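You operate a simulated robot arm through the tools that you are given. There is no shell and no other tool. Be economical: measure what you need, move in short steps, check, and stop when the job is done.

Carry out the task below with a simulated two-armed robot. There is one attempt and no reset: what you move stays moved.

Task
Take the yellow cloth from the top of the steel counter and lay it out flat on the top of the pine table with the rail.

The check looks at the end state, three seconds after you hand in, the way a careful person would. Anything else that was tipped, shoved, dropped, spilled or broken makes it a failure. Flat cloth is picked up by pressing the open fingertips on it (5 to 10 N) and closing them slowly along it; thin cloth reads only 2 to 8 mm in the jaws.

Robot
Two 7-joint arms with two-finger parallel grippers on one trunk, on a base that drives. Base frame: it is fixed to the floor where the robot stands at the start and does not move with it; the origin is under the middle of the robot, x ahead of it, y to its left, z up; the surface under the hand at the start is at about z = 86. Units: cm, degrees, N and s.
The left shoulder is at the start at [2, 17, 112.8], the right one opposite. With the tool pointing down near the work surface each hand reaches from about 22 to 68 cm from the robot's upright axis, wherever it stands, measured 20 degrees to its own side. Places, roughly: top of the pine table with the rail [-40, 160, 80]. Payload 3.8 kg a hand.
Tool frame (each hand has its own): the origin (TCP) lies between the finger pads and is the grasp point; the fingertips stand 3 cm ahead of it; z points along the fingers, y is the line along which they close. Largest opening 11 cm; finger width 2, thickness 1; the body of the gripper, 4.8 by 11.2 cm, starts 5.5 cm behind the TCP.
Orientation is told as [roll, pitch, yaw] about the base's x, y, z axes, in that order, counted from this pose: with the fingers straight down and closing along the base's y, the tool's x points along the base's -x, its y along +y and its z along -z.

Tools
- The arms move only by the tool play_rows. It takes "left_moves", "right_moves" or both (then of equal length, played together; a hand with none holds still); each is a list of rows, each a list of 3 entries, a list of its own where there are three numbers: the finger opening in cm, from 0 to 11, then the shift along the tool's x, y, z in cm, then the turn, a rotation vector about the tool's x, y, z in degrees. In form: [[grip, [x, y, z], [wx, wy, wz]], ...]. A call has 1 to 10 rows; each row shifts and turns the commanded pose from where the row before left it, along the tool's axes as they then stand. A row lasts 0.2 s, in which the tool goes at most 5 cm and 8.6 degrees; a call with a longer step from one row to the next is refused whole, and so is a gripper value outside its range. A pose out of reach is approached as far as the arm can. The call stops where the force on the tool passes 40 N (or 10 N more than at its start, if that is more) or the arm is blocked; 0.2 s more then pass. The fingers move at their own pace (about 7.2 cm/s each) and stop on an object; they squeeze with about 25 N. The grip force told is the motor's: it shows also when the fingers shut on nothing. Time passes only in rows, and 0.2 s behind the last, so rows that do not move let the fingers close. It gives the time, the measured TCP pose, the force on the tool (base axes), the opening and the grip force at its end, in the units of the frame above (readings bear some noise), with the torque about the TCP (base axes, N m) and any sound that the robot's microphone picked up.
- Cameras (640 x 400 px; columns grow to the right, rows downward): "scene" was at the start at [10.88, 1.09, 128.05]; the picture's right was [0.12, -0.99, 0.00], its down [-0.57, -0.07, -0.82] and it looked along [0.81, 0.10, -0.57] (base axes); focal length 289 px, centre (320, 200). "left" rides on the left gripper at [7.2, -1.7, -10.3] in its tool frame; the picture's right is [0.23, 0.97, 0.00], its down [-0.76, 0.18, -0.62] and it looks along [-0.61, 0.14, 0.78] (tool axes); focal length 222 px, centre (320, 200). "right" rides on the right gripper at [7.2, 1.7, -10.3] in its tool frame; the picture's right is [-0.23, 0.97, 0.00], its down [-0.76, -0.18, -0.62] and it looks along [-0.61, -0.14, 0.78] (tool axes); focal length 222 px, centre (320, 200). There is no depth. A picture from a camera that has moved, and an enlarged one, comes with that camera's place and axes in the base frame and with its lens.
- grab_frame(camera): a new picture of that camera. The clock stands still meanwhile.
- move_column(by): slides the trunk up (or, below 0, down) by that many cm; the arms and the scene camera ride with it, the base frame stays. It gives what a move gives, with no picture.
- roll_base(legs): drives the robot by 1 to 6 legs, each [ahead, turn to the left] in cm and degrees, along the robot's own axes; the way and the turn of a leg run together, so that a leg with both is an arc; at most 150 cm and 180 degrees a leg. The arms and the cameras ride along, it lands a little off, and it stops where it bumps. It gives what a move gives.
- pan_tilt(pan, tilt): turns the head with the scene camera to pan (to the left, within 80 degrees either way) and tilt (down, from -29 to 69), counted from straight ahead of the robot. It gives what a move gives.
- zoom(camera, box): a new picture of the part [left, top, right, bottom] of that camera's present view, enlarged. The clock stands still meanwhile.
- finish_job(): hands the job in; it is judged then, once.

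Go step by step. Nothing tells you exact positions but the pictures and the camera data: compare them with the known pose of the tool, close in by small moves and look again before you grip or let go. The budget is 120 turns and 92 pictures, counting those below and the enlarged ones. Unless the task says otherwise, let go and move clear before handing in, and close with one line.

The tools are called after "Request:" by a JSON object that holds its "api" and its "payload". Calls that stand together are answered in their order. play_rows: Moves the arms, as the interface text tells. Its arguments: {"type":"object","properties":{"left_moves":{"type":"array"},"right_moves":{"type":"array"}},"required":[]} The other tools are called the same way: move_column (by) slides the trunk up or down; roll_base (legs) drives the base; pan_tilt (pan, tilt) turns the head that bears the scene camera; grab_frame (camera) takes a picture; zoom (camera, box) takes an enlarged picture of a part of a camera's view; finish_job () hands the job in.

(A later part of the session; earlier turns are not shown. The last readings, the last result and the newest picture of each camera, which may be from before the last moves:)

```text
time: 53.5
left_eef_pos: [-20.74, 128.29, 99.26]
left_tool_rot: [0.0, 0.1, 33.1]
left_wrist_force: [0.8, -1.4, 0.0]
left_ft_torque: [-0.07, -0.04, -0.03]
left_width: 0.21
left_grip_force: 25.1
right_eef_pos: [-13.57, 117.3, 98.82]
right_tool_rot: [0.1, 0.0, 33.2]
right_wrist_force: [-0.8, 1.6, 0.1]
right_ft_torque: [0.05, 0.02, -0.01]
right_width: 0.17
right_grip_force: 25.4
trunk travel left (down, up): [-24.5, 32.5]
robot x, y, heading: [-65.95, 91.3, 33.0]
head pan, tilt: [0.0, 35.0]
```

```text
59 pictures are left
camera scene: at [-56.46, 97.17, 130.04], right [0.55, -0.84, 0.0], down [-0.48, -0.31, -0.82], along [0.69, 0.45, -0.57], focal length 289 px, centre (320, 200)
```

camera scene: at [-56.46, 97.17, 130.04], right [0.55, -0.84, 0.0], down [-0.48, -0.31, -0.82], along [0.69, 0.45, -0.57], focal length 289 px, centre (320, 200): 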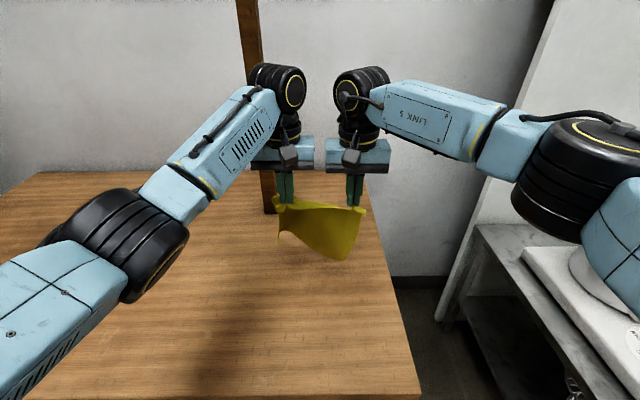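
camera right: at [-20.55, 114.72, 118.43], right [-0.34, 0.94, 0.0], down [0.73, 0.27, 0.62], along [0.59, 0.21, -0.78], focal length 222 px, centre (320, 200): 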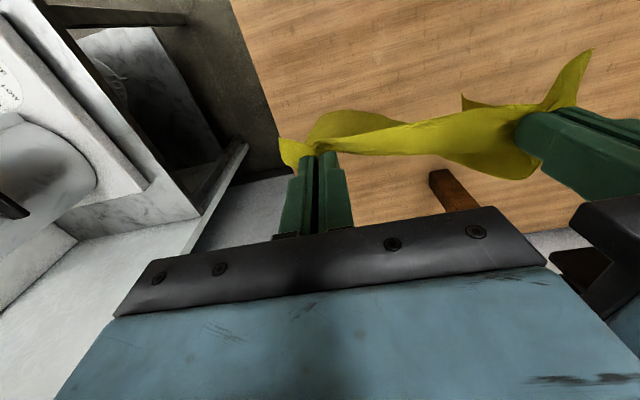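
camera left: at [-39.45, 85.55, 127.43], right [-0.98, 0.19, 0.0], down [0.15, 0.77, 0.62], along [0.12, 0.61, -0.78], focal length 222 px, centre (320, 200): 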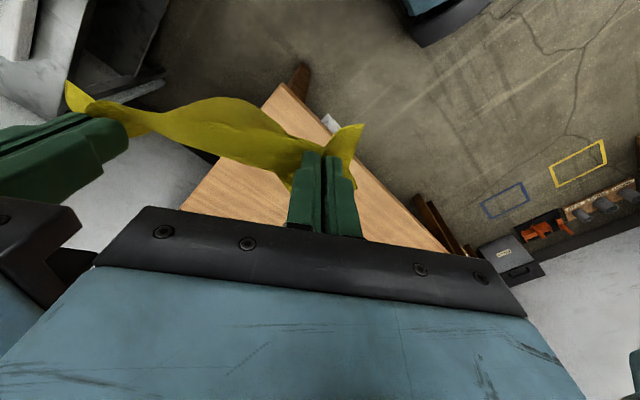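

The bottom edge is just above the table. I start laying by going down and then back toward the robot, slowly.

Request:
{"api": "play_rows", "payload": {"left_moves": [[0, [0, 0, 1], [0, 0, 0]], [0, [0, 0, 1], [0, 0, 0]], [0, [0.5, 0, 0.8], [0, 0, 0]], [0, [0.8, 0, 0.8], [0, 0, 0]], [0, [1, 0, 0.8], [0, 0, 0]], [0, [1.2, 0, 0.8], [0, 0, 0]], [0, [1.2, 0, 0.8], [0, 0, 0]], [0, [1.2, 0, 0.8], [0, 0, 0]], [0, [1.2, 0, 0.8], [0, 0, 0]], [0, [0, 0, 0], [0, 0, 0]]], "right_moves": [[0, [0, 0, 1], [0, 0, 0]], [0, [0, 0, 1], [0, 0, 0]], [0, [0.5, 0, 0.8], [0, 0, 0]], [0, [0.8, 0, 0.8], [0, 0, 0]], [0, [1, 0, 0.8], [0, 0, 0]], [0, [1.2, 0, 0.8], [0, 0, 0]], [0, [1.2, 0, 0.8], [0, 0, 0]], [0, [1.2, 0, 0.8], [0, 0, 0]], [0, [1.2, 0, 0.8], [0, 0, 0]], [0, [0, 0, 0], [0, 0, 0]]]}}

Request:
{"api": "zoom", "payload": {"camera": "scene", "box": [200, 130, 440, 280]}}

```text
time: 55.7
left_eef_pos: [-26.79, 124.33, 91.61]
left_tool_rot: [0.1, 0.0, 33.1]
left_wrist_force: [0.6, -1.9, 0.0]
left_ft_torque: [-0.06, -0.02, -0.03]
left_width: 0.2
left_grip_force: 24.6
right_eef_pos: [-19.5, 113.21, 91.13]
right_tool_rot: [0.0, -0.1, 33.1]
right_wrist_force: [-0.8, 2.1, -0.4]
right_ft_torque: [0.03, 0.08, -0.03]
right_width: 0.17
right_grip_force: 24.5
trunk travel left (down, up): [-24.5, 32.5]
robot x, y, heading: [-65.47, 90.92, 33.2]
head pan, tilt: [0.0, 35.0]
```

```text
2.67 times, centred on (320, 205) of scene
camera zoom: at [-56.44, 97.18, 130.03], right [0.55, -0.84, 0.0], down [-0.48, -0.31, -0.82], along [0.69, 0.45, -0.57], focal length 770 px, centre (320, 187)
```

zoom: 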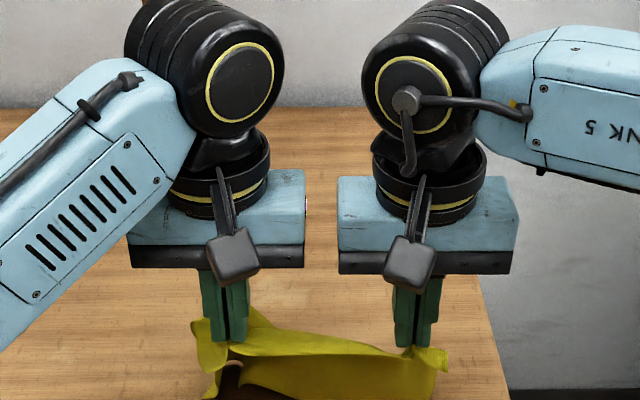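

Request:
{"api": "zoom", "payload": {"camera": "scene", "box": [220, 210, 440, 350]}}

Request:
{"api": "grab_frame", "payload": {"camera": "left"}}

```text
2.86 times, centred on (330, 280) of scene
camera zoom: at [-56.44, 97.18, 130.03], right [0.55, -0.84, 0.0], down [-0.48, -0.31, -0.82], along [0.69, 0.45, -0.57], focal length 825 px, centre (291, -29)
```

zoom: 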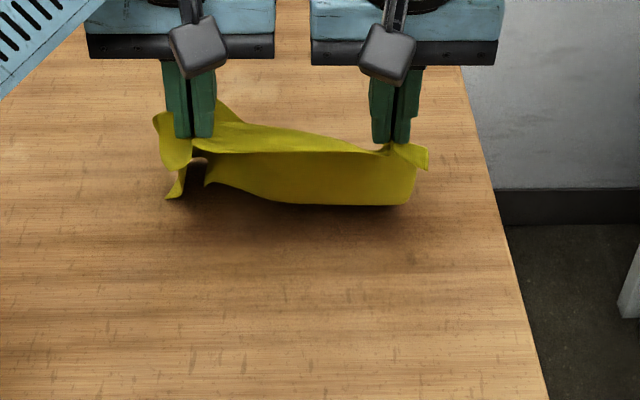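

```text
56 pictures are left
camera left: at [-31.96, 118.9, 101.99], right [-0.72, 0.69, 0.0], down [0.54, 0.57, 0.62], along [0.43, 0.45, -0.78], focal length 222 px, centre (320, 200)
```

left: 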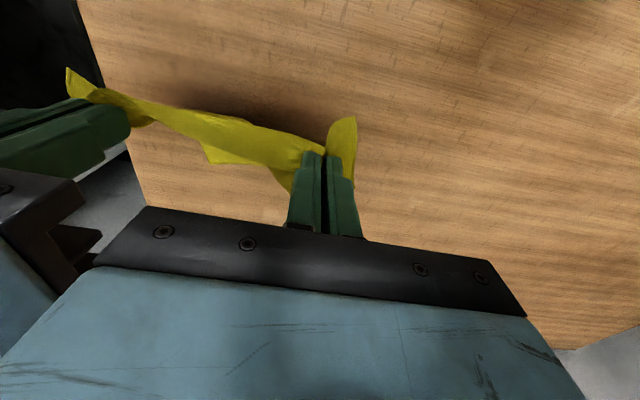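

The far part of the cloth seems to be lying behind the standing part. I keep pulling back while lowering, with extra travel to draw it out.

Request:
{"api": "play_rows", "payload": {"left_moves": [[0, [1.2, 0, 0.4], [0, 0, 0]], [0, [1.2, 0, 0.4], [0, 0, 0]], [0, [1.2, 0, 0.5], [0, 0, 0]], [0, [1.2, 0, 0.5], [0, 0, 0]], [0, [1.2, 0, 0.5], [0, 0, 0]], [0, [1.2, 0, 0.5], [0, 0, 0]], [0, [0, 0, 0], [0, 0, 0]]], "right_moves": [[0, [1.2, 0, 0.4], [0, 0, 0]], [0, [1.2, 0, 0.4], [0, 0, 0]], [0, [1.2, 0, 0.5], [0, 0, 0]], [0, [1.2, 0, 0.5], [0, 0, 0]], [0, [1.2, 0, 0.5], [0, 0, 0]], [0, [1.2, 0, 0.5], [0, 0, 0]], [0, [0, 0, 0], [0, 0, 0]]]}}

Request:
{"api": "zoom", "payload": {"camera": "scene", "box": [200, 200, 440, 350]}}

Request:
{"api": "grab_frame", "payload": {"camera": "left"}}

```text
time: 57.3
left_eef_pos: [-32.65, 120.52, 88.95]
left_tool_rot: [0.1, 0.0, 33.1]
left_wrist_force: [1.1, -1.6, 0.1]
left_ft_torque: [-0.05, -0.03, 0.01]
left_width: 0.19
left_grip_force: 25.1
right_eef_pos: [-25.52, 109.51, 88.4]
right_tool_rot: [0.0, -0.1, 32.9]
right_wrist_force: [0.8, 1.3, -0.1]
right_ft_torque: [0.03, 0.04, -0.02]
right_width: 0.18
right_grip_force: 25.4
trunk travel left (down, up): [-24.5, 32.5]
robot x, y, heading: [-65.71, 91.18, 33.2]
head pan, tilt: [0.0, 35.0]
```

```text
2.67 times, centred on (320, 275) of scene
camera zoom: at [-56.44, 97.17, 130.03], right [0.55, -0.84, 0.0], down [-0.48, -0.31, -0.82], along [0.69, 0.45, -0.57], focal length 770 px, centre (320, 0)
```

zoom: 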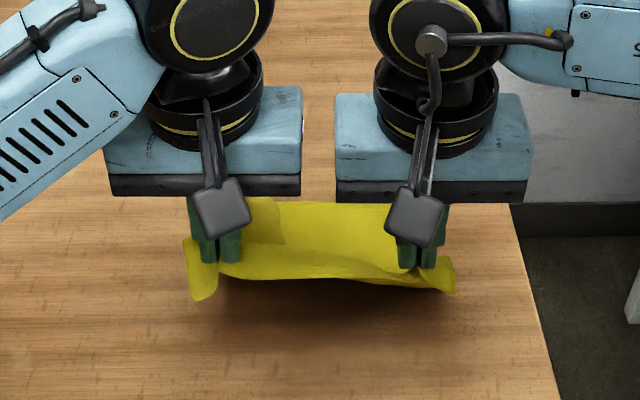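

```text
54 pictures are left
camera left: at [-37.91, 115.12, 99.23], right [-0.72, 0.69, 0.0], down [0.54, 0.57, 0.62], along [0.43, 0.45, -0.78], focal length 222 px, centre (320, 200)
```

left: 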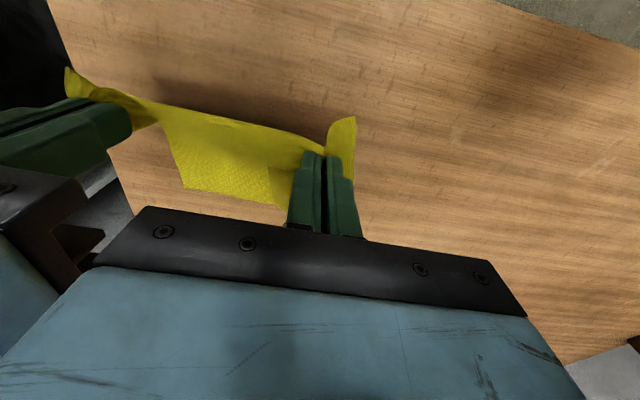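

It's working: the far part now lies ahead of the hands. I continue back and down to just above the table.

Request:
{"api": "play_rows", "payload": {"left_moves": [[0, [1.2, 0, 0.6], [0, 0, 0]], [0, [1.2, 0, 0.6], [0, 0, 0]], [0, [1.0, 0, 0.7], [0, 0, 0]], [0, [0.8, 0, 0.7], [0, 0, 0]], [0, [0.6, 0, 0.7], [0, 0, 0]], [0, [0.5, 0, 0.7], [0, 0, 0]], [0, [0.2, 0, 0.8], [0, 0, 0]], [0, [0, 0, 0.7], [0, 0, 0]], [0, [0, 0, 0], [0, 0, 0]]], "right_moves": [[0, [1.2, 0, 0.6], [0, 0, 0]], [0, [1.2, 0, 0.6], [0, 0, 0]], [0, [1.0, 0, 0.7], [0, 0, 0]], [0, [0.8, 0, 0.7], [0, 0, 0]], [0, [0.6, 0, 0.7], [0, 0, 0]], [0, [0.5, 0, 0.7], [0, 0, 0]], [0, [0.2, 0, 0.6], [0, 0, 0]], [0, [0, 0, 0.5], [0, 0, 0]], [0, [0, 0, 0], [0, 0, 0]]]}}

Request:
{"api": "zoom", "payload": {"camera": "scene", "box": [200, 200, 440, 350]}}

Request:
{"api": "grab_frame", "payload": {"camera": "left"}}

```text
time: 59.3
left_eef_pos: [-37.2, 117.62, 83.44]
left_tool_rot: [0.0, 0.0, 33.0]
left_wrist_force: [0.5, -2.1, 1.5]
left_ft_torque: [-0.05, -0.01, 0.0]
left_width: 0.22
left_grip_force: 25.2
right_eef_pos: [-30.23, 106.4, 83.3]
right_tool_rot: [0.0, -0.1, 33.0]
right_wrist_force: [-0.5, 1.2, 0.4]
right_ft_torque: [0.05, -0.01, -0.02]
right_width: 0.14
right_grip_force: 25.5
trunk travel left (down, up): [-24.5, 32.5]
robot x, y, heading: [-65.34, 91.57, 33.2]
head pan, tilt: [0.0, 35.0]
```

```text
2.67 times, centred on (320, 275) of scene
camera zoom: at [-56.45, 97.17, 130.03], right [0.55, -0.84, 0.0], down [-0.48, -0.31, -0.82], along [0.69, 0.45, -0.57], focal length 770 px, centre (320, 0)
```

zoom: 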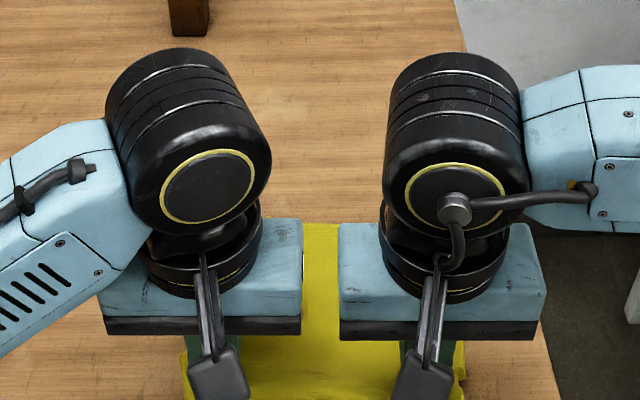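

```text
52 pictures are left
camera left: at [-42.44, 112.12, 93.76], right [-0.72, 0.69, 0.0], down [0.54, 0.56, 0.62], along [0.43, 0.45, -0.78], focal length 222 px, centre (320, 200)
```

left: 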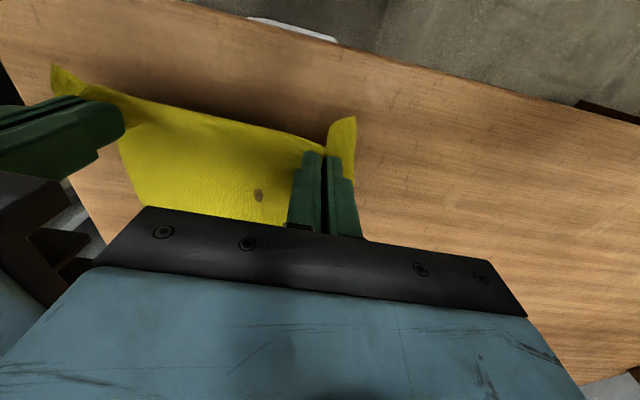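

The cloth is laid out with the held edge at the table surface. I open the fingers slowly, then lift clear.

Request:
{"api": "play_rows", "payload": {"left_moves": [[0, [0, 0, 0.1], [0, 0, 0]], [0.5, [0, 0, 0], [0, 0, 0]], [1, [0, 0, 0], [0, 0, 0]], [2, [0, 0, 0], [0, 0, 0]], [3, [0, 0, 0], [0, 0, 0]], [3, [0, 0, -0.5], [0, 0, 0]], [3, [0, 0, -1.5], [0, 0, 0]], [3, [0, 0, -3], [0, 0, 0]], [3, [0, 0, -4], [0, 0, 0]], [3, [0, 0, -4], [0, 0, 0]]], "right_moves": [[0, [0, 0, 0.3], [0, 0, 0]], [0.5, [0, 0, 0], [0, 0, 0]], [1, [0, 0, 0], [0, 0, 0]], [2, [0, 0, 0], [0, 0, 0]], [3, [0, 0, 0], [0, 0, 0]], [3, [0, 0, -0.5], [0, 0, 0]], [3, [0, 0, -1.5], [0, 0, 0]], [3, [0, 0, -3], [0, 0, 0]], [3, [0, 0, -4], [0, 0, 0]], [3, [0, 0, -4], [0, 0, 0]]]}}

Request:
{"api": "grab_frame", "payload": {"camera": "left"}}

Request:
{"api": "grab_frame", "payload": {"camera": "right"}}

```text
time: 61.5
left_eef_pos: [-37.37, 117.88, 96.29]
left_tool_rot: [0.0, 0.1, 33.2]
left_wrist_force: [0.2, 0.8, -0.2]
left_ft_torque: [0.01, 0.01, 0.01]
left_width: 2.98
left_grip_force: 0.1
right_eef_pos: [-30.18, 106.24, 96.14]
right_tool_rot: [0.1, 0.0, 33.1]
right_wrist_force: [0.8, -0.2, 0.0]
right_ft_torque: [0.02, 0.01, 0.0]
right_width: 3.03
right_grip_force: 0.1
trunk travel left (down, up): [-24.5, 32.5]
robot x, y, heading: [-65.5, 91.46, 33.1]
head pan, tilt: [0.0, 35.0]
```

```text
51 pictures are left
camera left: at [-42.46, 112.37, 106.57], right [-0.72, 0.69, 0.0], down [0.54, 0.56, 0.62], along [0.43, 0.45, -0.78], focal length 222 px, centre (320, 200)
```

left: 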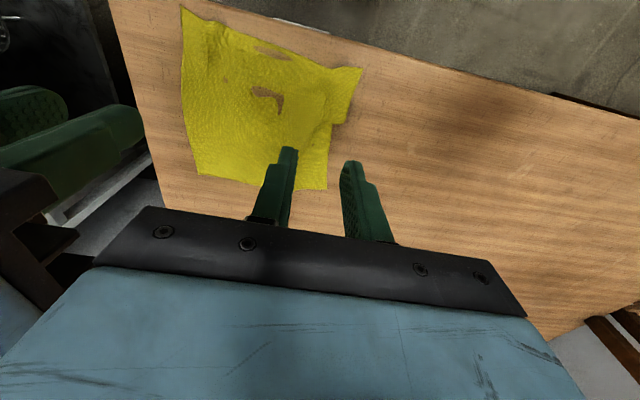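

```text
50 pictures are left
camera right: at [-36.98, 103.79, 106.39], right [-0.34, 0.94, 0.0], down [0.73, 0.27, 0.62], along [0.59, 0.21, -0.78], focal length 222 px, centre (320, 200)
```

right: 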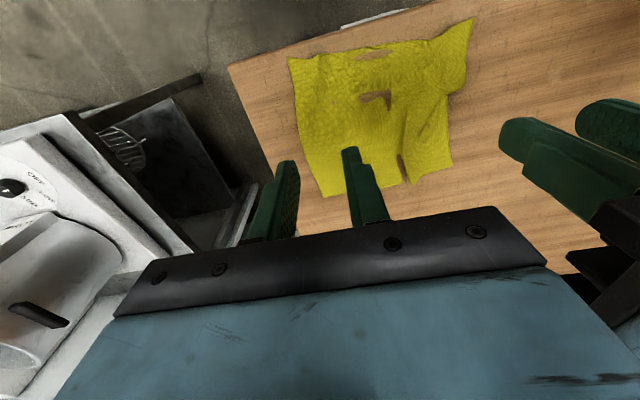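

The cloth is down with a few wrinkles, mostly on its left side. I spread the hands apart and take a proper look.

Request:
{"api": "play_rows", "payload": {"left_moves": [[3, [0, 2, -3], [0, 0, 0]], [3, [0, 4, -2], [0, 0, 0]], [3, [0, 4.5, 0], [0, 0, 0]], [3, [0, 4.5, 0], [0, 0, 0]], [3, [0, 4.5, 0], [0, 0, 0]]], "right_moves": [[3, [0, -2, -3], [0, 0, 0]], [3, [0, -4, -2], [0, 0, 0]], [3, [0, -4.5, 0], [0, 0, 0]], [3, [0, -4.5, 0], [0, 0, 0]], [3, [0, -4.5, 0], [0, 0, 0]]]}}

Request:
{"api": "pan_tilt", "payload": {"pan": 0, "tilt": 58}}

Request:
{"api": "grab_frame", "payload": {"camera": "scene"}}

```text
time: 62.7
left_eef_pos: [-48.15, 133.86, 101.06]
left_tool_rot: [0.0, -0.1, 33.1]
left_wrist_force: [0.0, 0.8, -0.6]
left_ft_torque: [0.01, -0.04, -0.01]
left_width: 3.01
left_grip_force: 0.1
right_eef_pos: [-19.39, 90.19, 101.19]
right_tool_rot: [0.0, 0.1, 33.2]
right_wrist_force: [0.4, -0.1, 0.2]
right_ft_torque: [0.02, -0.01, 0.0]
right_width: 2.99
right_grip_force: 0.1
trunk travel left (down, up): [-24.5, 32.5]
robot x, y, heading: [-65.71, 91.08, 33.3]
head pan, tilt: [0.0, 35.0]
```

```text
time: 63.6
left_eef_pos: [-48.1, 133.84, 101.06]
left_tool_rot: [0.0, 0.0, 33.1]
left_wrist_force: [0.4, -0.5, 0.5]
left_ft_torque: [0.01, 0.01, 0.02]
left_width: 2.99
left_grip_force: 0.0
right_eef_pos: [-19.31, 90.24, 101.12]
right_tool_rot: [0.1, 0.0, 33.1]
right_wrist_force: [-0.4, 0.2, -0.2]
right_ft_torque: [0.02, -0.02, -0.02]
right_width: 3.02
right_grip_force: 0.1
trunk travel left (down, up): [-24.5, 32.5]
robot x, y, heading: [-65.87, 90.88, 33.0]
head pan, tilt: [0.0, 58.0]
```

```text
49 pictures are left
camera scene: at [-58.05, 96.13, 126.84], right [0.55, -0.84, 0.0], down [-0.71, -0.46, -0.53], along [0.44, 0.29, -0.85], focal length 289 px, centre (320, 200)
```

scene: 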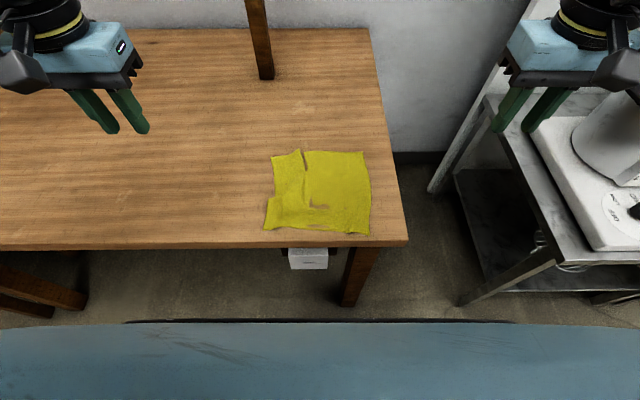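

Request:
{"api": "zoom", "payload": {"camera": "scene", "box": [240, 130, 420, 250]}}

```text
3.33 times, centred on (330, 190) of scene
camera zoom: at [-58.05, 96.13, 126.84], right [0.55, -0.84, 0.0], down [-0.71, -0.46, -0.53], along [0.44, 0.29, -0.85], focal length 963 px, centre (287, 233)
```

zoom: 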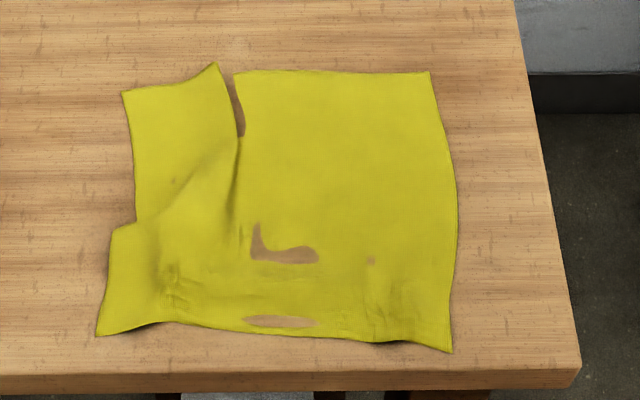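

The cloth lies about 19 cm across, with a pleat in the far-left part, and its near edge is only 1–2 cm from the table's edge. I'll press near both far corners and drag outward and away, which smooths it and moves it further onto the table.

Request:
{"api": "play_rows", "payload": {"left_moves": [[3, [-1.6, -3.74, 0], [0, 0, 0]], [3, [-1.6, -3.74, 0], [0, 0, 0]], [3, [-1.6, -3.74, 0], [0, 0, 0]], [3, [-1.6, -3.74, 0], [0, 0, 0]], [3, [-1.57, -3.74, 0], [0, 0, 0]], [3, [0, 0, 4], [0, 0, 0]], [3, [0, 0, 4], [0, 0, 0]], [3, [0, 0, 4], [0, 0, 0]], [3, [0, 0, 3], [0, 0, 0]], [3, [0, 0, 0], [0, 0, 0]]], "right_moves": [[3, [-1.86, 4.01, 0], [0, 0, 0]], [3, [-1.86, 4.01, 0], [0, 0, 0]], [3, [-1.86, 4.01, 0], [0, 0, 0]], [3, [-1.86, 4.01, 0], [0, 0, 0]], [3, [-1.86, 4.01, 0], [0, 0, 0]], [3, [0, 0, 4], [0, 0, 0]], [3, [0, 0, 4], [0, 0, 0]], [3, [0, 0, 4], [0, 0, 0]], [3, [0, 0, 3], [0, 0, 0]], [3, [0, 0, 0], [0, 0, 0]]]}}

Request:
{"api": "grab_frame", "payload": {"camera": "left"}}

Request:
{"api": "grab_frame", "payload": {"camera": "right"}}

```text
time: 65.8
left_eef_pos: [-30.94, 122.6, 85.93]
left_tool_rot: [-0.1, 0.0, 33.1]
left_wrist_force: [1.0, 0.3, -0.6]
left_ft_torque: [-0.05, 0.01, 0.02]
left_width: 2.96
left_grip_force: 0.0
right_eef_pos: [-22.9, 112.37, 85.6]
right_tool_rot: [0.0, 0.1, 33.1]
right_wrist_force: [0.0, 0.3, -0.1]
right_ft_torque: [0.01, -0.01, 0.01]
right_width: 3.01
right_grip_force: 0.0
trunk travel left (down, up): [-24.5, 32.5]
robot x, y, heading: [-65.6, 91.42, 33.2]
head pan, tilt: [0.0, 58.0]
```

```text
47 pictures are left
camera left: at [-36.12, 117.11, 96.22], right [-0.72, 0.69, 0.0], down [0.54, 0.56, 0.62], along [0.43, 0.45, -0.78], focal length 222 px, centre (320, 200)
```

left: 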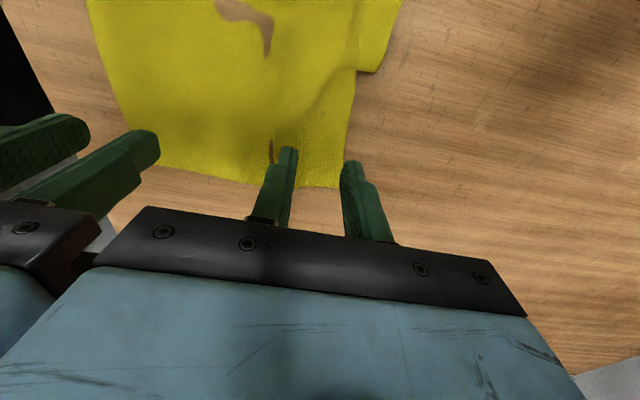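

```text
46 pictures are left
camera right: at [-29.86, 109.77, 95.96], right [-0.34, 0.94, 0.0], down [0.73, 0.27, 0.62], along [0.59, 0.21, -0.78], focal length 222 px, centre (320, 200)
```

right: 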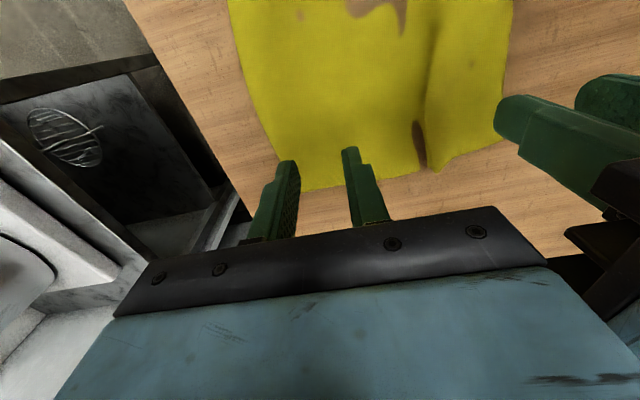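

The left outer finger is at the cloth's edge, so I shift it in by 0.6 cm and lower to light contact.

Request:
{"api": "play_rows", "payload": {"left_moves": [[3, [0, -0.6, 1.5], [0, 0, 0]], [3, [0, 0, 0.8], [0, 0, 0]], [3, [0, 0, 0.2], [0, 0, 0]], [3, [0, 0, 0.1], [0, 0, 0]], [3, [0, 0, 0], [0, 0, 0]]], "right_moves": [[3, [0, 0.3, 1.3], [0, 0, 0]], [3, [0, 0, 0.8], [0, 0, 0]], [3, [0, 0, 0.2], [0, 0, 0]], [3, [0, 0, 0.1], [0, 0, 0]], [3, [0, 0, 0], [0, 0, 0]]]}}

```text
time: 67.0
left_eef_pos: [-30.72, 122.0, 83.49]
left_tool_rot: [0.0, 0.0, 33.1]
left_wrist_force: [0.0, -0.5, 0.1]
left_ft_torque: [0.02, 0.01, -0.02]
left_width: 2.99
left_grip_force: 0.1
right_eef_pos: [-22.98, 112.31, 83.55]
right_tool_rot: [0.0, 0.0, 33.2]
right_wrist_force: [0.5, 0.4, 0.6]
right_ft_torque: [-0.01, -0.02, -0.01]
right_width: 2.98
right_grip_force: 0.0
trunk travel left (down, up): [-24.5, 32.5]
robot x, y, heading: [-65.69, 91.44, 33.3]
head pan, tilt: [0.0, 58.0]
```

Request:
{"api": "play_rows", "payload": {"left_moves": [[3, [0, 0, 0.15], [0, 0, 0]], [3, [0, 0, 0.1], [0, 0, 0]], [3, [0, 0, 0], [0, 0, 0]]], "right_moves": [[3, [0, 0, 0.15], [0, 0, 0]], [3, [0, 0, 0.1], [0, 0, 0]], [3, [0, 0, 0], [0, 0, 0]]]}}

```text
time: 67.8
left_eef_pos: [-30.59, 122.18, 83.28]
left_tool_rot: [0.0, 0.1, 33.1]
left_wrist_force: [-0.3, -0.4, 0.3]
left_ft_torque: [-0.02, -0.03, 0.0]
left_width: 3.01
left_grip_force: 0.1
right_eef_pos: [-22.8, 112.25, 83.23]
right_tool_rot: [0.1, 0.0, 33.1]
right_wrist_force: [0.8, 0.3, -0.5]
right_ft_torque: [0.0, 0.03, 0.0]
right_width: 3.02
right_grip_force: 0.0
trunk travel left (down, up): [-24.5, 32.5]
robot x, y, heading: [-65.82, 91.23, 33.0]
head pan, tilt: [0.0, 58.0]
```

Request:
{"api": "play_rows", "payload": {"left_moves": [[3, [0, 0, 0.15], [0, 0, 0]], [3, [0, 0, 0.1], [0, 0, 0]], [3, [0, 0, 0], [0, 0, 0]]], "right_moves": [[3, [0, 0, 0.15], [0, 0, 0]], [3, [0, 0, 0.1], [0, 0, 0]], [3, [0, 0, 0], [0, 0, 0]]]}}

```text
time: 68.6
left_eef_pos: [-30.72, 121.98, 83.18]
left_tool_rot: [0.0, 0.1, 33.2]
left_wrist_force: [1.0, -0.4, -0.6]
left_ft_torque: [0.02, -0.03, 0.01]
left_width: 3.0
left_grip_force: 0.0
right_eef_pos: [-22.81, 112.26, 83.1]
right_tool_rot: [0.0, 0.0, 33.2]
right_wrist_force: [0.9, -0.1, -0.5]
right_ft_torque: [0.02, 0.02, 0.0]
right_width: 3.02
right_grip_force: 0.1
trunk travel left (down, up): [-24.5, 32.5]
robot x, y, heading: [-65.84, 90.98, 33.0]
head pan, tilt: [0.0, 58.0]
```

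Request:
{"api": "play_rows", "payload": {"left_moves": [[3, [0, 0, 0.15], [0, 0, 0]], [3, [0, 0, 0.1], [0, 0, 0]], [3, [0, 0, 0], [0, 0, 0]]], "right_moves": [[3, [0, 0, 0.1], [0, 0, 0]], [3, [0, 0, 0.1], [0, 0, 0]], [3, [0, 0, 0], [0, 0, 0]]]}}

```text
time: 69.4
left_eef_pos: [-30.78, 121.92, 82.93]
left_tool_rot: [0.0, -0.1, 33.1]
left_wrist_force: [-0.1, -0.3, 0.1]
left_ft_torque: [0.04, -0.04, 0.01]
left_width: 3.01
left_grip_force: 0.0
right_eef_pos: [-22.95, 112.32, 82.75]
right_tool_rot: [0.0, 0.1, 33.2]
right_wrist_force: [0.3, -0.3, 0.3]
right_ft_torque: [0.0, 0.01, 0.0]
right_width: 2.99
right_grip_force: 0.0
trunk travel left (down, up): [-24.5, 32.5]
robot x, y, heading: [-66.03, 91.38, 33.0]
head pan, tilt: [0.0, 58.0]
```

Request:
{"api": "play_rows", "payload": {"left_moves": [[3, [0, 0, 0.15], [0, 0, 0]], [3, [0, 0, 0.1], [0, 0, 0]], [3, [0, 0, 0], [0, 0, 0]]], "right_moves": [[3, [0, 0, 0.15], [0, 0, 0]], [3, [0, 0, 0], [0, 0, 0]], [3, [0, 0, 0], [0, 0, 0]]]}}

```text
time: 70.2
left_eef_pos: [-30.73, 122.1, 82.71]
left_tool_rot: [0.0, -0.1, 33.2]
left_wrist_force: [0.5, -0.2, 1.0]
left_ft_torque: [0.0, 0.04, -0.01]
left_width: 3.01
left_grip_force: 0.1
right_eef_pos: [-22.8, 112.31, 82.61]
right_tool_rot: [0.0, 0.1, 33.0]
right_wrist_force: [-0.3, 0.2, -0.3]
right_ft_torque: [-0.03, 0.02, 0.0]
right_width: 3.0
right_grip_force: 0.1
trunk travel left (down, up): [-24.5, 32.5]
robot x, y, heading: [-65.48, 91.21, 33.3]
head pan, tilt: [0.0, 58.0]
```

Request:
{"api": "play_rows", "payload": {"left_moves": [[3, [0, 0, 0.15], [0, 0, 0]], [3, [0, 0, 0.15], [0, 0, 0]], [3, [0, 0, 0.1], [0, 0, 0]], [3, [0, 0, 0], [0, 0, 0]]], "right_moves": [[3, [0, 0, 0.15], [0, 0, 0]], [3, [0, 0, 0.15], [0, 0, 0]], [3, [0, 0, 0], [0, 0, 0]], [3, [0, 0, 0], [0, 0, 0]]]}}

```text
time: 71.2
left_eef_pos: [-30.83, 122.13, 82.36]
left_tool_rot: [0.0, 0.1, 33.0]
left_wrist_force: [-0.5, -0.2, 0.6]
left_ft_torque: [0.0, -0.01, 0.01]
left_width: 3.0
left_grip_force: 0.0
right_eef_pos: [-22.95, 112.32, 82.38]
right_tool_rot: [0.0, 0.1, 33.1]
right_wrist_force: [-0.3, 0.7, -0.5]
right_ft_torque: [0.01, -0.01, 0.02]
right_width: 2.99
right_grip_force: 0.1
trunk travel left (down, up): [-24.5, 32.5]
robot x, y, heading: [-65.37, 91.2, 33.0]
head pan, tilt: [0.0, 58.0]
```

Request:
{"api": "play_rows", "payload": {"left_moves": [[3, [0, 0, 0.15], [0, 0, 0]], [3, [0, 0, 0.1], [0, 0, 0]], [3, [0, 0, 0.1], [0, 0, 0]], [3, [0, 0, 0], [0, 0, 0]]], "right_moves": [[3, [0, 0, 0.15], [0, 0, 0]], [3, [0, 0, 0.1], [0, 0, 0]], [3, [0, 0, 0.1], [0, 0, 0]], [3, [0, 0, 0], [0, 0, 0]]]}}

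Request:
{"api": "grab_frame", "payload": {"camera": "left"}}

```text
time: 72.2
left_eef_pos: [-30.66, 122.06, 82.04]
left_tool_rot: [0.0, 0.1, 33.1]
left_wrist_force: [-0.7, -0.4, -0.5]
left_ft_torque: [-0.03, -0.04, -0.02]
left_width: 2.99
left_grip_force: 0.0
right_eef_pos: [-22.91, 112.37, 81.97]
right_tool_rot: [0.0, 0.0, 33.1]
right_wrist_force: [-0.8, -0.2, -0.6]
right_ft_torque: [-0.04, 0.0, 0.0]
right_width: 3.0
right_grip_force: 0.0
trunk travel left (down, up): [-24.5, 32.5]
robot x, y, heading: [-65.73, 91.51, 33.2]
head pan, tilt: [0.0, 58.0]
```

```text
45 pictures are left
camera left: at [-35.93, 116.55, 92.27], right [-0.72, 0.69, 0.0], down [0.54, 0.56, 0.62], along [0.43, 0.45, -0.78], focal length 222 px, centre (320, 200)
```

left: 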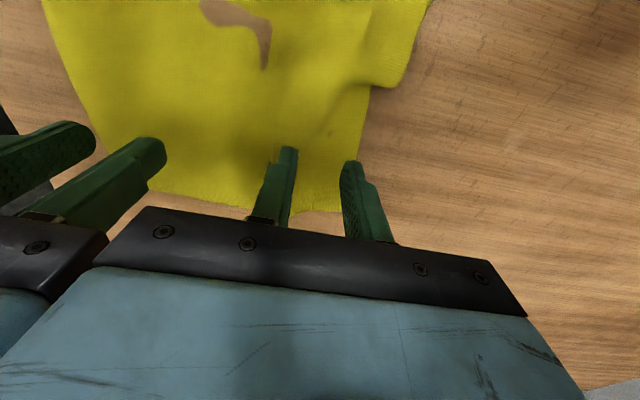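

Still no contact, though the tips look very close. I continue in small steps.

Request:
{"api": "play_rows", "payload": {"left_moves": [[3, [0, 0, 0.12], [0, 0, 0]], [3, [0, 0, 0.12], [0, 0, 0]], [3, [0, 0, 0.1], [0, 0, 0]], [3, [0, 0, 0], [0, 0, 0]]], "right_moves": [[3, [0, 0, 0.12], [0, 0, 0]], [3, [0, 0, 0.12], [0, 0, 0]], [3, [0, 0, 0.1], [0, 0, 0]], [3, [0, 0, 0], [0, 0, 0]]]}}

```text
time: 73.2
left_eef_pos: [-30.58, 121.95, 81.62]
left_tool_rot: [0.0, 0.0, 33.1]
left_wrist_force: [0.3, 1.3, 0.6]
left_ft_torque: [0.0, -0.01, 0.03]
left_width: 3.0
left_grip_force: 0.0
right_eef_pos: [-22.92, 112.24, 81.75]
right_tool_rot: [0.0, 0.1, 33.1]
right_wrist_force: [0.4, -0.6, -0.8]
right_ft_torque: [0.01, -0.01, -0.01]
right_width: 2.98
right_grip_force: 0.1
trunk travel left (down, up): [-24.5, 32.5]
robot x, y, heading: [-65.91, 91.44, 33.0]
head pan, tilt: [0.0, 58.0]
```

Request:
{"api": "play_rows", "payload": {"left_moves": [[3, [0, 0, 0.12], [0, 0, 0]], [3, [0, 0, 0.12], [0, 0, 0]], [3, [0, 0, 0.12], [0, 0, 0]], [3, [0, 0, 0], [0, 0, 0]]], "right_moves": [[3, [0, 0, 0.12], [0, 0, 0]], [3, [0, 0, 0.12], [0, 0, 0]], [3, [0, 0, 0.12], [0, 0, 0]], [3, [0, 0, 0], [0, 0, 0]]]}}

```text
time: 74.2
left_eef_pos: [-30.76, 122.05, 81.17]
left_tool_rot: [0.0, 0.0, 33.1]
left_wrist_force: [1.1, -0.1, 0.3]
left_ft_torque: [0.01, -0.02, -0.01]
left_width: 3.0
left_grip_force: 0.1
right_eef_pos: [-22.88, 112.25, 81.5]
right_tool_rot: [0.0, 0.0, 33.1]
right_wrist_force: [0.2, -0.5, -0.4]
right_ft_torque: [-0.01, 0.01, 0.03]
right_width: 2.98
right_grip_force: 0.1
trunk travel left (down, up): [-24.5, 32.5]
robot x, y, heading: [-65.64, 91.26, 32.8]
head pan, tilt: [0.0, 58.0]
```

Request:
{"api": "play_rows", "payload": {"left_moves": [[3, [0, 0, 0.15], [0, 0, 0]], [3, [0, 0, 0.15], [0, 0, 0]], [3, [0, 0, 0.1], [0, 0, 0]], [3, [0, 0, 0], [0, 0, 0]]], "right_moves": [[3, [0, 0, 0.15], [0, 0, 0]], [3, [0, 0, 0.15], [0, 0, 0]], [3, [0, 0, 0.15], [0, 0, 0]], [3, [0, 0, 0.1], [0, 0, 0]]]}}

Request:
{"api": "zoom", "payload": {"camera": "left", "box": [200, 80, 440, 250]}}

```text
time: 75.2
left_eef_pos: [-30.65, 122.17, 80.8]
left_tool_rot: [0.0, 0.0, 33.0]
left_wrist_force: [0.0, 1.2, -0.3]
left_ft_torque: [-0.02, 0.01, -0.01]
left_width: 3.02
left_grip_force: 0.0
right_eef_pos: [-22.82, 112.39, 80.9]
right_tool_rot: [0.0, -0.1, 33.1]
right_wrist_force: [-0.2, -0.5, 0.2]
right_ft_torque: [0.01, -0.04, 0.0]
right_width: 3.03
right_grip_force: 0.1
trunk travel left (down, up): [-24.5, 32.5]
robot x, y, heading: [-65.69, 90.88, 32.9]
head pan, tilt: [0.0, 58.0]
```

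```text
2.35 times, centred on (320, 165) of left
camera zoom: at [-35.92, 116.64, 91.22], right [-0.72, 0.69, 0.0], down [0.54, 0.57, 0.62], along [0.43, 0.45, -0.78], focal length 523 px, centre (320, 282)
```

zoom: 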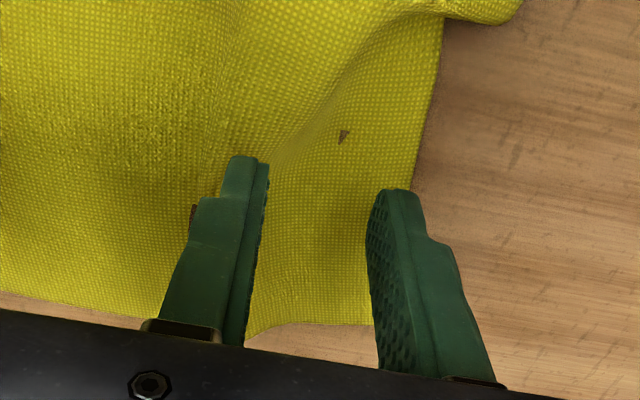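

Request:
{"api": "play_rows", "payload": {"left_moves": [[3, [0, 0, 0.15], [0, 0, 0]], [3, [0, 0, 0.15], [0, 0, 0]], [3, [0, 0, 0.15], [0, 0, 0]], [3, [0, 0, 0.1], [0, 0, 0]], [3, [0, 0, 0], [0, 0, 0]]], "right_moves": [[3, [0, 0, 0.15], [0, 0, 0]], [3, [0, 0, 0.15], [0, 0, 0]], [3, [0, 0, 0.15], [0, 0, 0]], [3, [0, 0, 0.1], [0, 0, 0]], [3, [0, 0, 0], [0, 0, 0]]]}}

```text
time: 76.4
left_eef_pos: [-30.7, 122.09, 80.47]
left_tool_rot: [0.0, 0.0, 33.1]
left_wrist_force: [-0.8, -0.3, 1.0]
left_ft_torque: [0.0, 0.01, 0.05]
left_width: 3.01
left_grip_force: 0.0
right_eef_pos: [-22.83, 112.25, 80.43]
right_tool_rot: [0.0, 0.1, 33.0]
right_wrist_force: [0.4, 0.4, -0.6]
right_ft_torque: [0.01, -0.04, -0.01]
right_width: 2.97
right_grip_force: 0.1
trunk travel left (down, up): [-24.5, 32.5]
robot x, y, heading: [-65.56, 91.03, 33.2]
head pan, tilt: [0.0, 58.0]
```

Request:
{"api": "play_rows", "payload": {"left_moves": [[3, [0, 0, 0.15], [0, 0, 0]], [3, [0, 0, 0.15], [0, 0, 0]], [3, [0, 0, 0.1], [0, 0, 0]], [3, [0, 0, 0], [0, 0, 0]]], "right_moves": [[3, [0, 0, 0.15], [0, 0, 0]], [3, [0, 0, 0.15], [0, 0, 0]], [3, [0, 0, 0.1], [0, 0, 0]], [3, [0, 0, 0], [0, 0, 0]]]}}

Request:
{"api": "grab_frame", "payload": {"camera": "right"}}

```text
time: 77.4
left_eef_pos: [-30.71, 122.06, 79.96]
left_tool_rot: [0.0, 0.0, 33.2]
left_wrist_force: [-0.1, -0.1, 0.3]
left_ft_torque: [-0.01, 0.0, -0.01]
left_width: 3.02
left_grip_force: 0.0
right_eef_pos: [-22.82, 112.32, 79.86]
right_tool_rot: [0.0, 0.0, 33.1]
right_wrist_force: [-0.8, 0.0, 0.0]
right_ft_torque: [-0.01, -0.01, 0.02]
right_width: 3.01
right_grip_force: 0.1
trunk travel left (down, up): [-24.5, 32.5]
robot x, y, heading: [-65.88, 91.23, 32.8]
head pan, tilt: [0.0, 58.0]
```

```text
43 pictures are left
camera right: at [-29.83, 109.74, 90.3], right [-0.34, 0.94, 0.0], down [0.73, 0.27, 0.62], along [0.59, 0.21, -0.78], focal length 222 px, centre (320, 200)
```

right: 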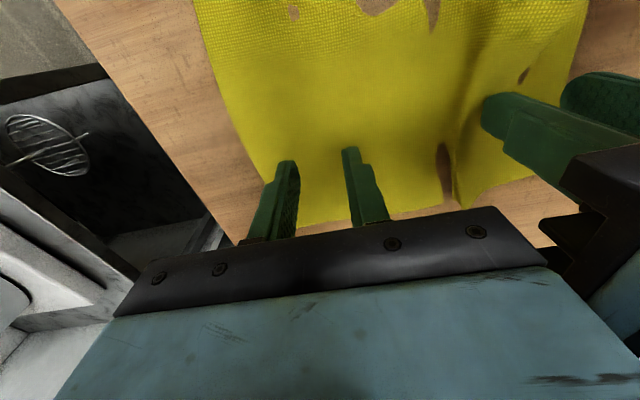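

Triangulating a cloth feature puts the surface near z = 77, so contact should come within a few millimetres.

Request:
{"api": "play_rows", "payload": {"left_moves": [[3, [0, 0, 0.15], [0, 0, 0]], [3, [0, 0, 0.15], [0, 0, 0]], [3, [0, 0, 0.1], [0, 0, 0]], [3, [0, 0, 0], [0, 0, 0]]], "right_moves": [[3, [0, 0, 0.15], [0, 0, 0]], [3, [0, 0, 0.15], [0, 0, 0]], [3, [0, 0, 0.1], [0, 0, 0]], [3, [0, 0, 0], [0, 0, 0]]]}}

```text
time: 78.4
left_eef_pos: [-30.81, 122.06, 79.52]
left_tool_rot: [0.0, -0.1, 33.1]
left_wrist_force: [-0.1, -0.3, 0.0]
left_ft_torque: [-0.01, -0.01, 0.0]
left_width: 3.03
left_grip_force: 0.0
right_eef_pos: [-22.84, 112.35, 79.62]
right_tool_rot: [0.0, 0.0, 33.2]
right_wrist_force: [0.1, 0.7, 0.5]
right_ft_torque: [-0.01, 0.0, 0.0]
right_width: 2.99
right_grip_force: 0.0
trunk travel left (down, up): [-24.5, 32.5]
robot x, y, heading: [-65.53, 91.22, 33.1]
head pan, tilt: [0.0, 58.0]
```

Request:
{"api": "play_rows", "payload": {"left_moves": [[3, [0, 0, 0.15], [0, 0, 0]], [3, [0, 0, 0.15], [0, 0, 0]], [3, [0, 0, 0.15], [0, 0, 0]], [3, [0, 0, 0.1], [0, 0, 0]], [3, [0, 0, 0], [0, 0, 0]]], "right_moves": [[3, [0, 0, 0.15], [0, 0, 0]], [3, [0, 0, 0.15], [0, 0, 0]], [3, [0, 0, 0.15], [0, 0, 0]], [3, [0, 0, 0.1], [0, 0, 0]], [3, [0, 0, 0], [0, 0, 0]]]}}

```text
time: 79.6
left_eef_pos: [-30.68, 122.06, 78.89]
left_tool_rot: [0.0, 0.0, 33.2]
left_wrist_force: [0.1, 0.6, 1.0]
left_ft_torque: [-0.02, -0.03, 0.01]
left_width: 2.98
left_grip_force: 0.1
right_eef_pos: [-22.81, 112.33, 79.01]
right_tool_rot: [0.0, 0.0, 33.1]
right_wrist_force: [-0.1, 0.0, 0.8]
right_ft_torque: [-0.07, 0.03, 0.01]
right_width: 3.0
right_grip_force: 0.0
trunk travel left (down, up): [-24.5, 32.5]
robot x, y, heading: [-65.58, 90.97, 33.0]
head pan, tilt: [0.0, 58.0]
```

Request:
{"api": "play_rows", "payload": {"left_moves": [[3, [0, 0, 0.15], [0, 0, 0]], [3, [0, 0, 0.15], [0, 0, 0]], [3, [0, 0, 0.1], [0, 0, 0]], [3, [0, 0, 0], [0, 0, 0]]], "right_moves": [[3, [0, 0, 0.15], [0, 0, 0]], [3, [0, 0, 0.15], [0, 0, 0]], [3, [0, 0, 0.1], [0, 0, 0]], [3, [0, 0, 0], [0, 0, 0]]]}}

Request:
{"api": "grab_frame", "payload": {"camera": "left"}}

```text
time: 80.6
left_eef_pos: [-30.75, 122.0, 78.76]
left_tool_rot: [0.0, 0.0, 33.1]
left_wrist_force: [0.6, -0.1, 0.9]
left_ft_torque: [-0.02, 0.0, -0.01]
left_width: 3.0
left_grip_force: 0.1
right_eef_pos: [-22.86, 112.43, 78.7]
right_tool_rot: [0.0, 0.0, 33.0]
right_wrist_force: [0.0, -0.4, 0.5]
right_ft_torque: [-0.01, 0.0, -0.02]
right_width: 3.02
right_grip_force: 0.0
trunk travel left (down, up): [-24.5, 32.5]
robot x, y, heading: [-65.56, 91.27, 33.3]
head pan, tilt: [0.0, 58.0]
```

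```text
42 pictures are left
camera left: at [-35.91, 116.44, 89.0], right [-0.72, 0.69, 0.0], down [0.54, 0.57, 0.62], along [0.43, 0.45, -0.78], focal length 222 px, centre (320, 200)
```

left: 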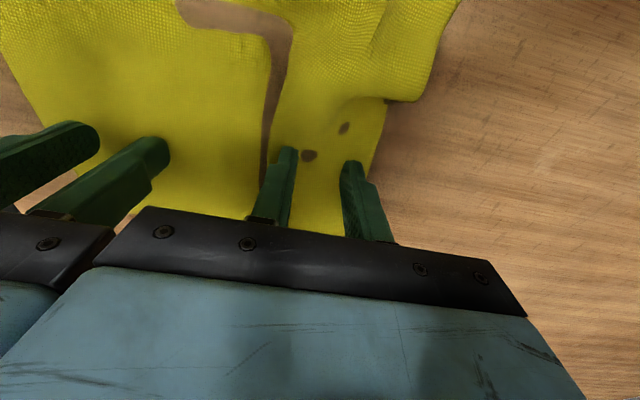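

The cloth is reacting around the fingertips, so contact is close. I lower a few more tenths.

Request:
{"api": "play_rows", "payload": {"left_moves": [[3, [0, 0, 0.15], [0, 0, 0]], [3, [0, 0, 0.1], [0, 0, 0]], [3, [0, 0, 0], [0, 0, 0]]], "right_moves": [[3, [0, 0, 0.15], [0, 0, 0]], [3, [0, 0, 0.1], [0, 0, 0]], [3, [0, 0, 0], [0, 0, 0]]]}}

```text
time: 81.4
left_eef_pos: [-30.63, 122.14, 78.26]
left_tool_rot: [0.0, 0.0, 33.1]
left_wrist_force: [0.7, -0.3, -0.3]
left_ft_torque: [0.01, 0.0, 0.04]
left_width: 2.99
left_grip_force: 0.1
right_eef_pos: [-22.77, 112.22, 78.33]
right_tool_rot: [0.0, 0.0, 33.1]
right_wrist_force: [-0.1, 0.0, -0.5]
right_ft_torque: [-0.03, 0.0, -0.01]
right_width: 3.02
right_grip_force: 0.1
trunk travel left (down, up): [-24.5, 32.5]
robot x, y, heading: [-65.55, 91.25, 33.2]
head pan, tilt: [0.0, 58.0]
```

Request:
{"api": "play_rows", "payload": {"left_moves": [[3, [0, 0, 0.15], [0, 0, 0]], [3, [0, 0, 0.15], [0, 0, 0]], [3, [0, 0, 0.15], [0, 0, 0]], [3, [0, 0, 0], [0, 0, 0]]], "right_moves": [[3, [0, 0, 0.15], [0, 0, 0]], [3, [0, 0, 0.15], [0, 0, 0]], [3, [0, 0, 0.15], [0, 0, 0]], [3, [0, 0, 0], [0, 0, 0]]]}}

Request:
{"api": "zoom", "payload": {"camera": "left", "box": [100, 20, 440, 240]}}

```text
time: 82.4
left_eef_pos: [-30.66, 122.18, 78.05]
left_tool_rot: [-0.2, -0.2, 33.2]
left_wrist_force: [-0.5, -0.9, 13.7]
left_ft_torque: [0.1, 0.17, 0.05]
left_width: 3.02
left_grip_force: 0.3
right_eef_pos: [-22.88, 112.28, 78.17]
right_tool_rot: [0.0, -0.3, 33.1]
right_wrist_force: [2.7, -3.5, 18.3]
right_ft_torque: [-0.29, -0.12, 0.04]
right_width: 3.02
right_grip_force: 0.3
trunk travel left (down, up): [-24.5, 32.5]
robot x, y, heading: [-65.48, 91.23, 33.2]
head pan, tilt: [0.0, 58.0]
```

```text
1.82 times, centred on (270, 130) of left
camera zoom: at [-35.96, 116.54, 88.41], right [-0.72, 0.69, 0.0], down [0.54, 0.56, 0.63], along [0.43, 0.45, -0.78], focal length 404 px, centre (411, 327)
```

zoom: 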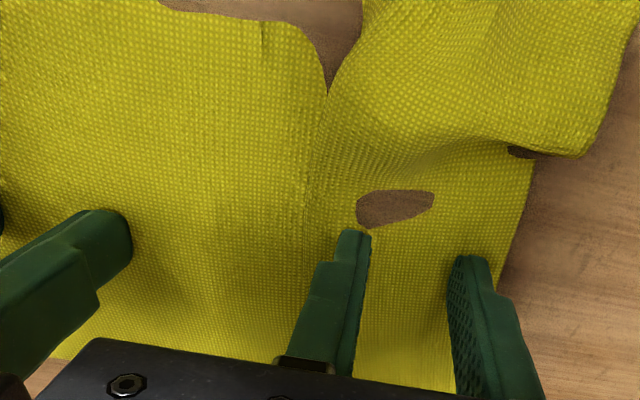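

Contact is at TCP z ≈ 78.1, so the table top is at about 75. I ease off slightly and drag the two far corners outward and away.

Request:
{"api": "play_rows", "payload": {"left_moves": [[3, [0, 0, -0.08], [0, 0, 0]], [3, [-0.4, 0.3, 0], [0, 0, 0]], [3, [-0.4, 0.3, 0], [0, 0, 0]], [3, [-0.4, 0.3, 0], [0, 0, 0]], [3, [-0.4, 0.3, 0], [0, 0, 0]], [3, [-0.4, 0.3, 0], [0, 0, 0]], [3, [-0.4, 0.3, 0], [0, 0, 0]], [3, [-0.4, 0.3, 0], [0, 0, 0]], [3, [-0.4, 0.3, 0], [0, 0, 0]], [3, [-0.4, 0.3, 0], [0, 0, 0]]], "right_moves": [[3, [0, 0, -0.1], [0, 0, 0]], [3, [-0.4, -0.1, 0], [0, 0, 0]], [3, [-0.4, -0.1, 0], [0, 0, 0]], [3, [-0.4, -0.1, 0], [0, 0, 0]], [3, [-0.4, -0.1, 0], [0, 0, 0]], [3, [-0.4, -0.1, 0], [0, 0, 0]], [3, [-0.4, -0.1, 0], [0, 0, 0]], [3, [-0.4, -0.1, 0], [0, 0, 0]], [3, [-0.4, -0.1, 0], [0, 0, 0]], [3, [-0.4, -0.1, 0], [0, 0, 0]]]}}

Request:
{"api": "grab_frame", "payload": {"camera": "left"}}

Request:
{"api": "zoom", "payload": {"camera": "scene", "box": [230, 110, 440, 260]}}

```text
time: 84.6
left_eef_pos: [-29.33, 126.23, 78.06]
left_tool_rot: [0.0, -0.1, 33.2]
left_wrist_force: [1.2, -0.3, 1.5]
left_ft_torque: [0.02, 0.02, 0.04]
left_width: 2.97
left_grip_force: 0.0
right_eef_pos: [-19.42, 113.51, 77.97]
right_tool_rot: [0.0, -0.2, 33.1]
right_wrist_force: [-6.8, -1.7, 27.5]
right_ft_torque: [-0.29, 0.15, -0.07]
right_width: 3.01
right_grip_force: 0.1
trunk travel left (down, up): [-24.5, 32.5]
robot x, y, heading: [-65.51, 91.12, 33.1]
head pan, tilt: [0.0, 58.0]
```

```text
40 pictures are left
camera left: at [-34.51, 120.74, 88.43], right [-0.72, 0.69, 0.0], down [0.54, 0.56, 0.63], along [0.43, 0.45, -0.78], focal length 222 px, centre (320, 200)
```

left: 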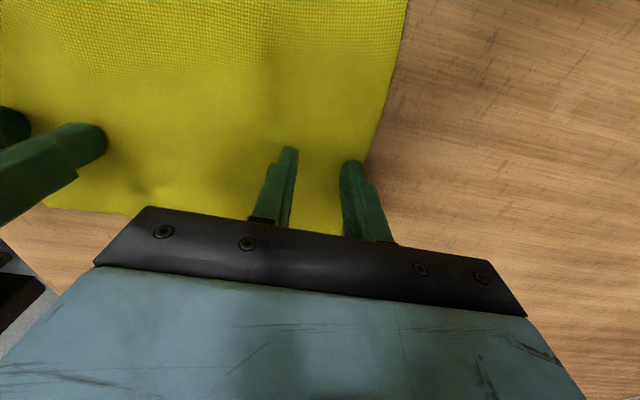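

```text
2.67 times, centred on (335, 185) of scene
camera zoom: at [-58.31, 96.01, 126.86], right [0.55, -0.84, 0.0], down [-0.71, -0.46, -0.53], along [0.45, 0.29, -0.85], focal length 770 px, centre (280, 240)
```

zoom: 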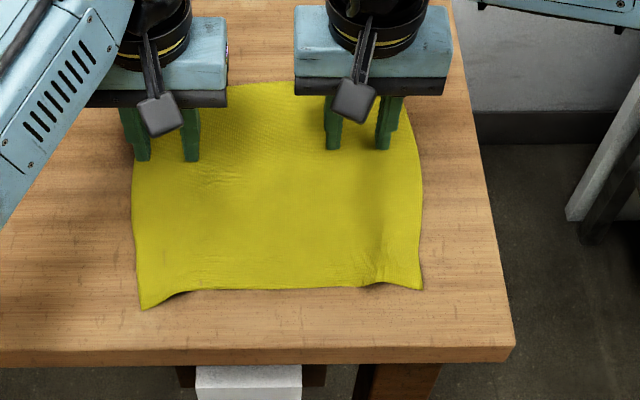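

The pleat came out and the cloth now lies nearly flat, with more margin to the front edge. I lift straight up and move aside to inspect.

Request:
{"api": "play_rows", "payload": {"left_moves": [[3, [0, 0, -0.5], [0, 0, 0]], [3, [0, 0, -2], [0, 0, 0]], [3, [0, 0, -4], [0, 0, 0]], [3, [0, 0, -4], [0, 0, 0]], [3, [0, 0, -4], [0, 0, 0]], [3, [0, 4.5, 0], [0, 0, 0]], [3, [0, 4.5, 0], [0, 0, 0]], [3, [0, 4.5, 0], [0, 0, 0]]], "right_moves": [[3, [0, 0, -0.5], [0, 0, 0]], [3, [0, 0, -2], [0, 0, 0]], [3, [0, 0, -4], [0, 0, 0]], [3, [0, 0, -4], [0, 0, 0]], [3, [0, 0, -4], [0, 0, 0]], [3, [0, -4.5, 0], [0, 0, 0]], [3, [0, -4.5, 0], [0, 0, 0]], [3, [0, -4.5, 0], [0, 0, 0]]]}}

Request:
{"api": "zoom", "payload": {"camera": "scene", "box": [230, 110, 440, 260]}}

```text
time: 86.4
left_eef_pos: [-36.92, 137.9, 92.59]
left_tool_rot: [0.0, 0.0, 33.1]
left_wrist_force: [-0.2, 0.2, 1.1]
left_ft_torque: [0.03, 0.01, 0.01]
left_width: 2.99
left_grip_force: 0.1
right_eef_pos: [-11.83, 102.31, 92.31]
right_tool_rot: [-0.1, -0.1, 33.2]
right_wrist_force: [0.0, 1.3, -0.2]
right_ft_torque: [-0.02, 0.02, 0.02]
right_width: 3.02
right_grip_force: 0.0
trunk travel left (down, up): [-24.5, 32.5]
robot x, y, heading: [-65.24, 91.39, 33.1]
head pan, tilt: [0.0, 58.0]
```

```text
2.67 times, centred on (335, 185) of scene
camera zoom: at [-58.08, 96.11, 126.84], right [0.55, -0.84, 0.0], down [-0.71, -0.46, -0.53], along [0.44, 0.29, -0.85], focal length 770 px, centre (280, 240)
```

zoom: 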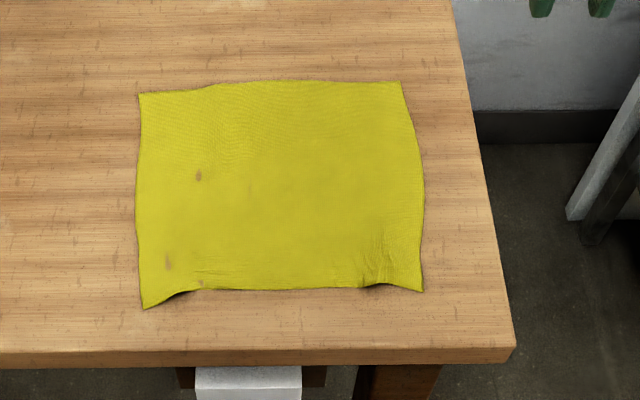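

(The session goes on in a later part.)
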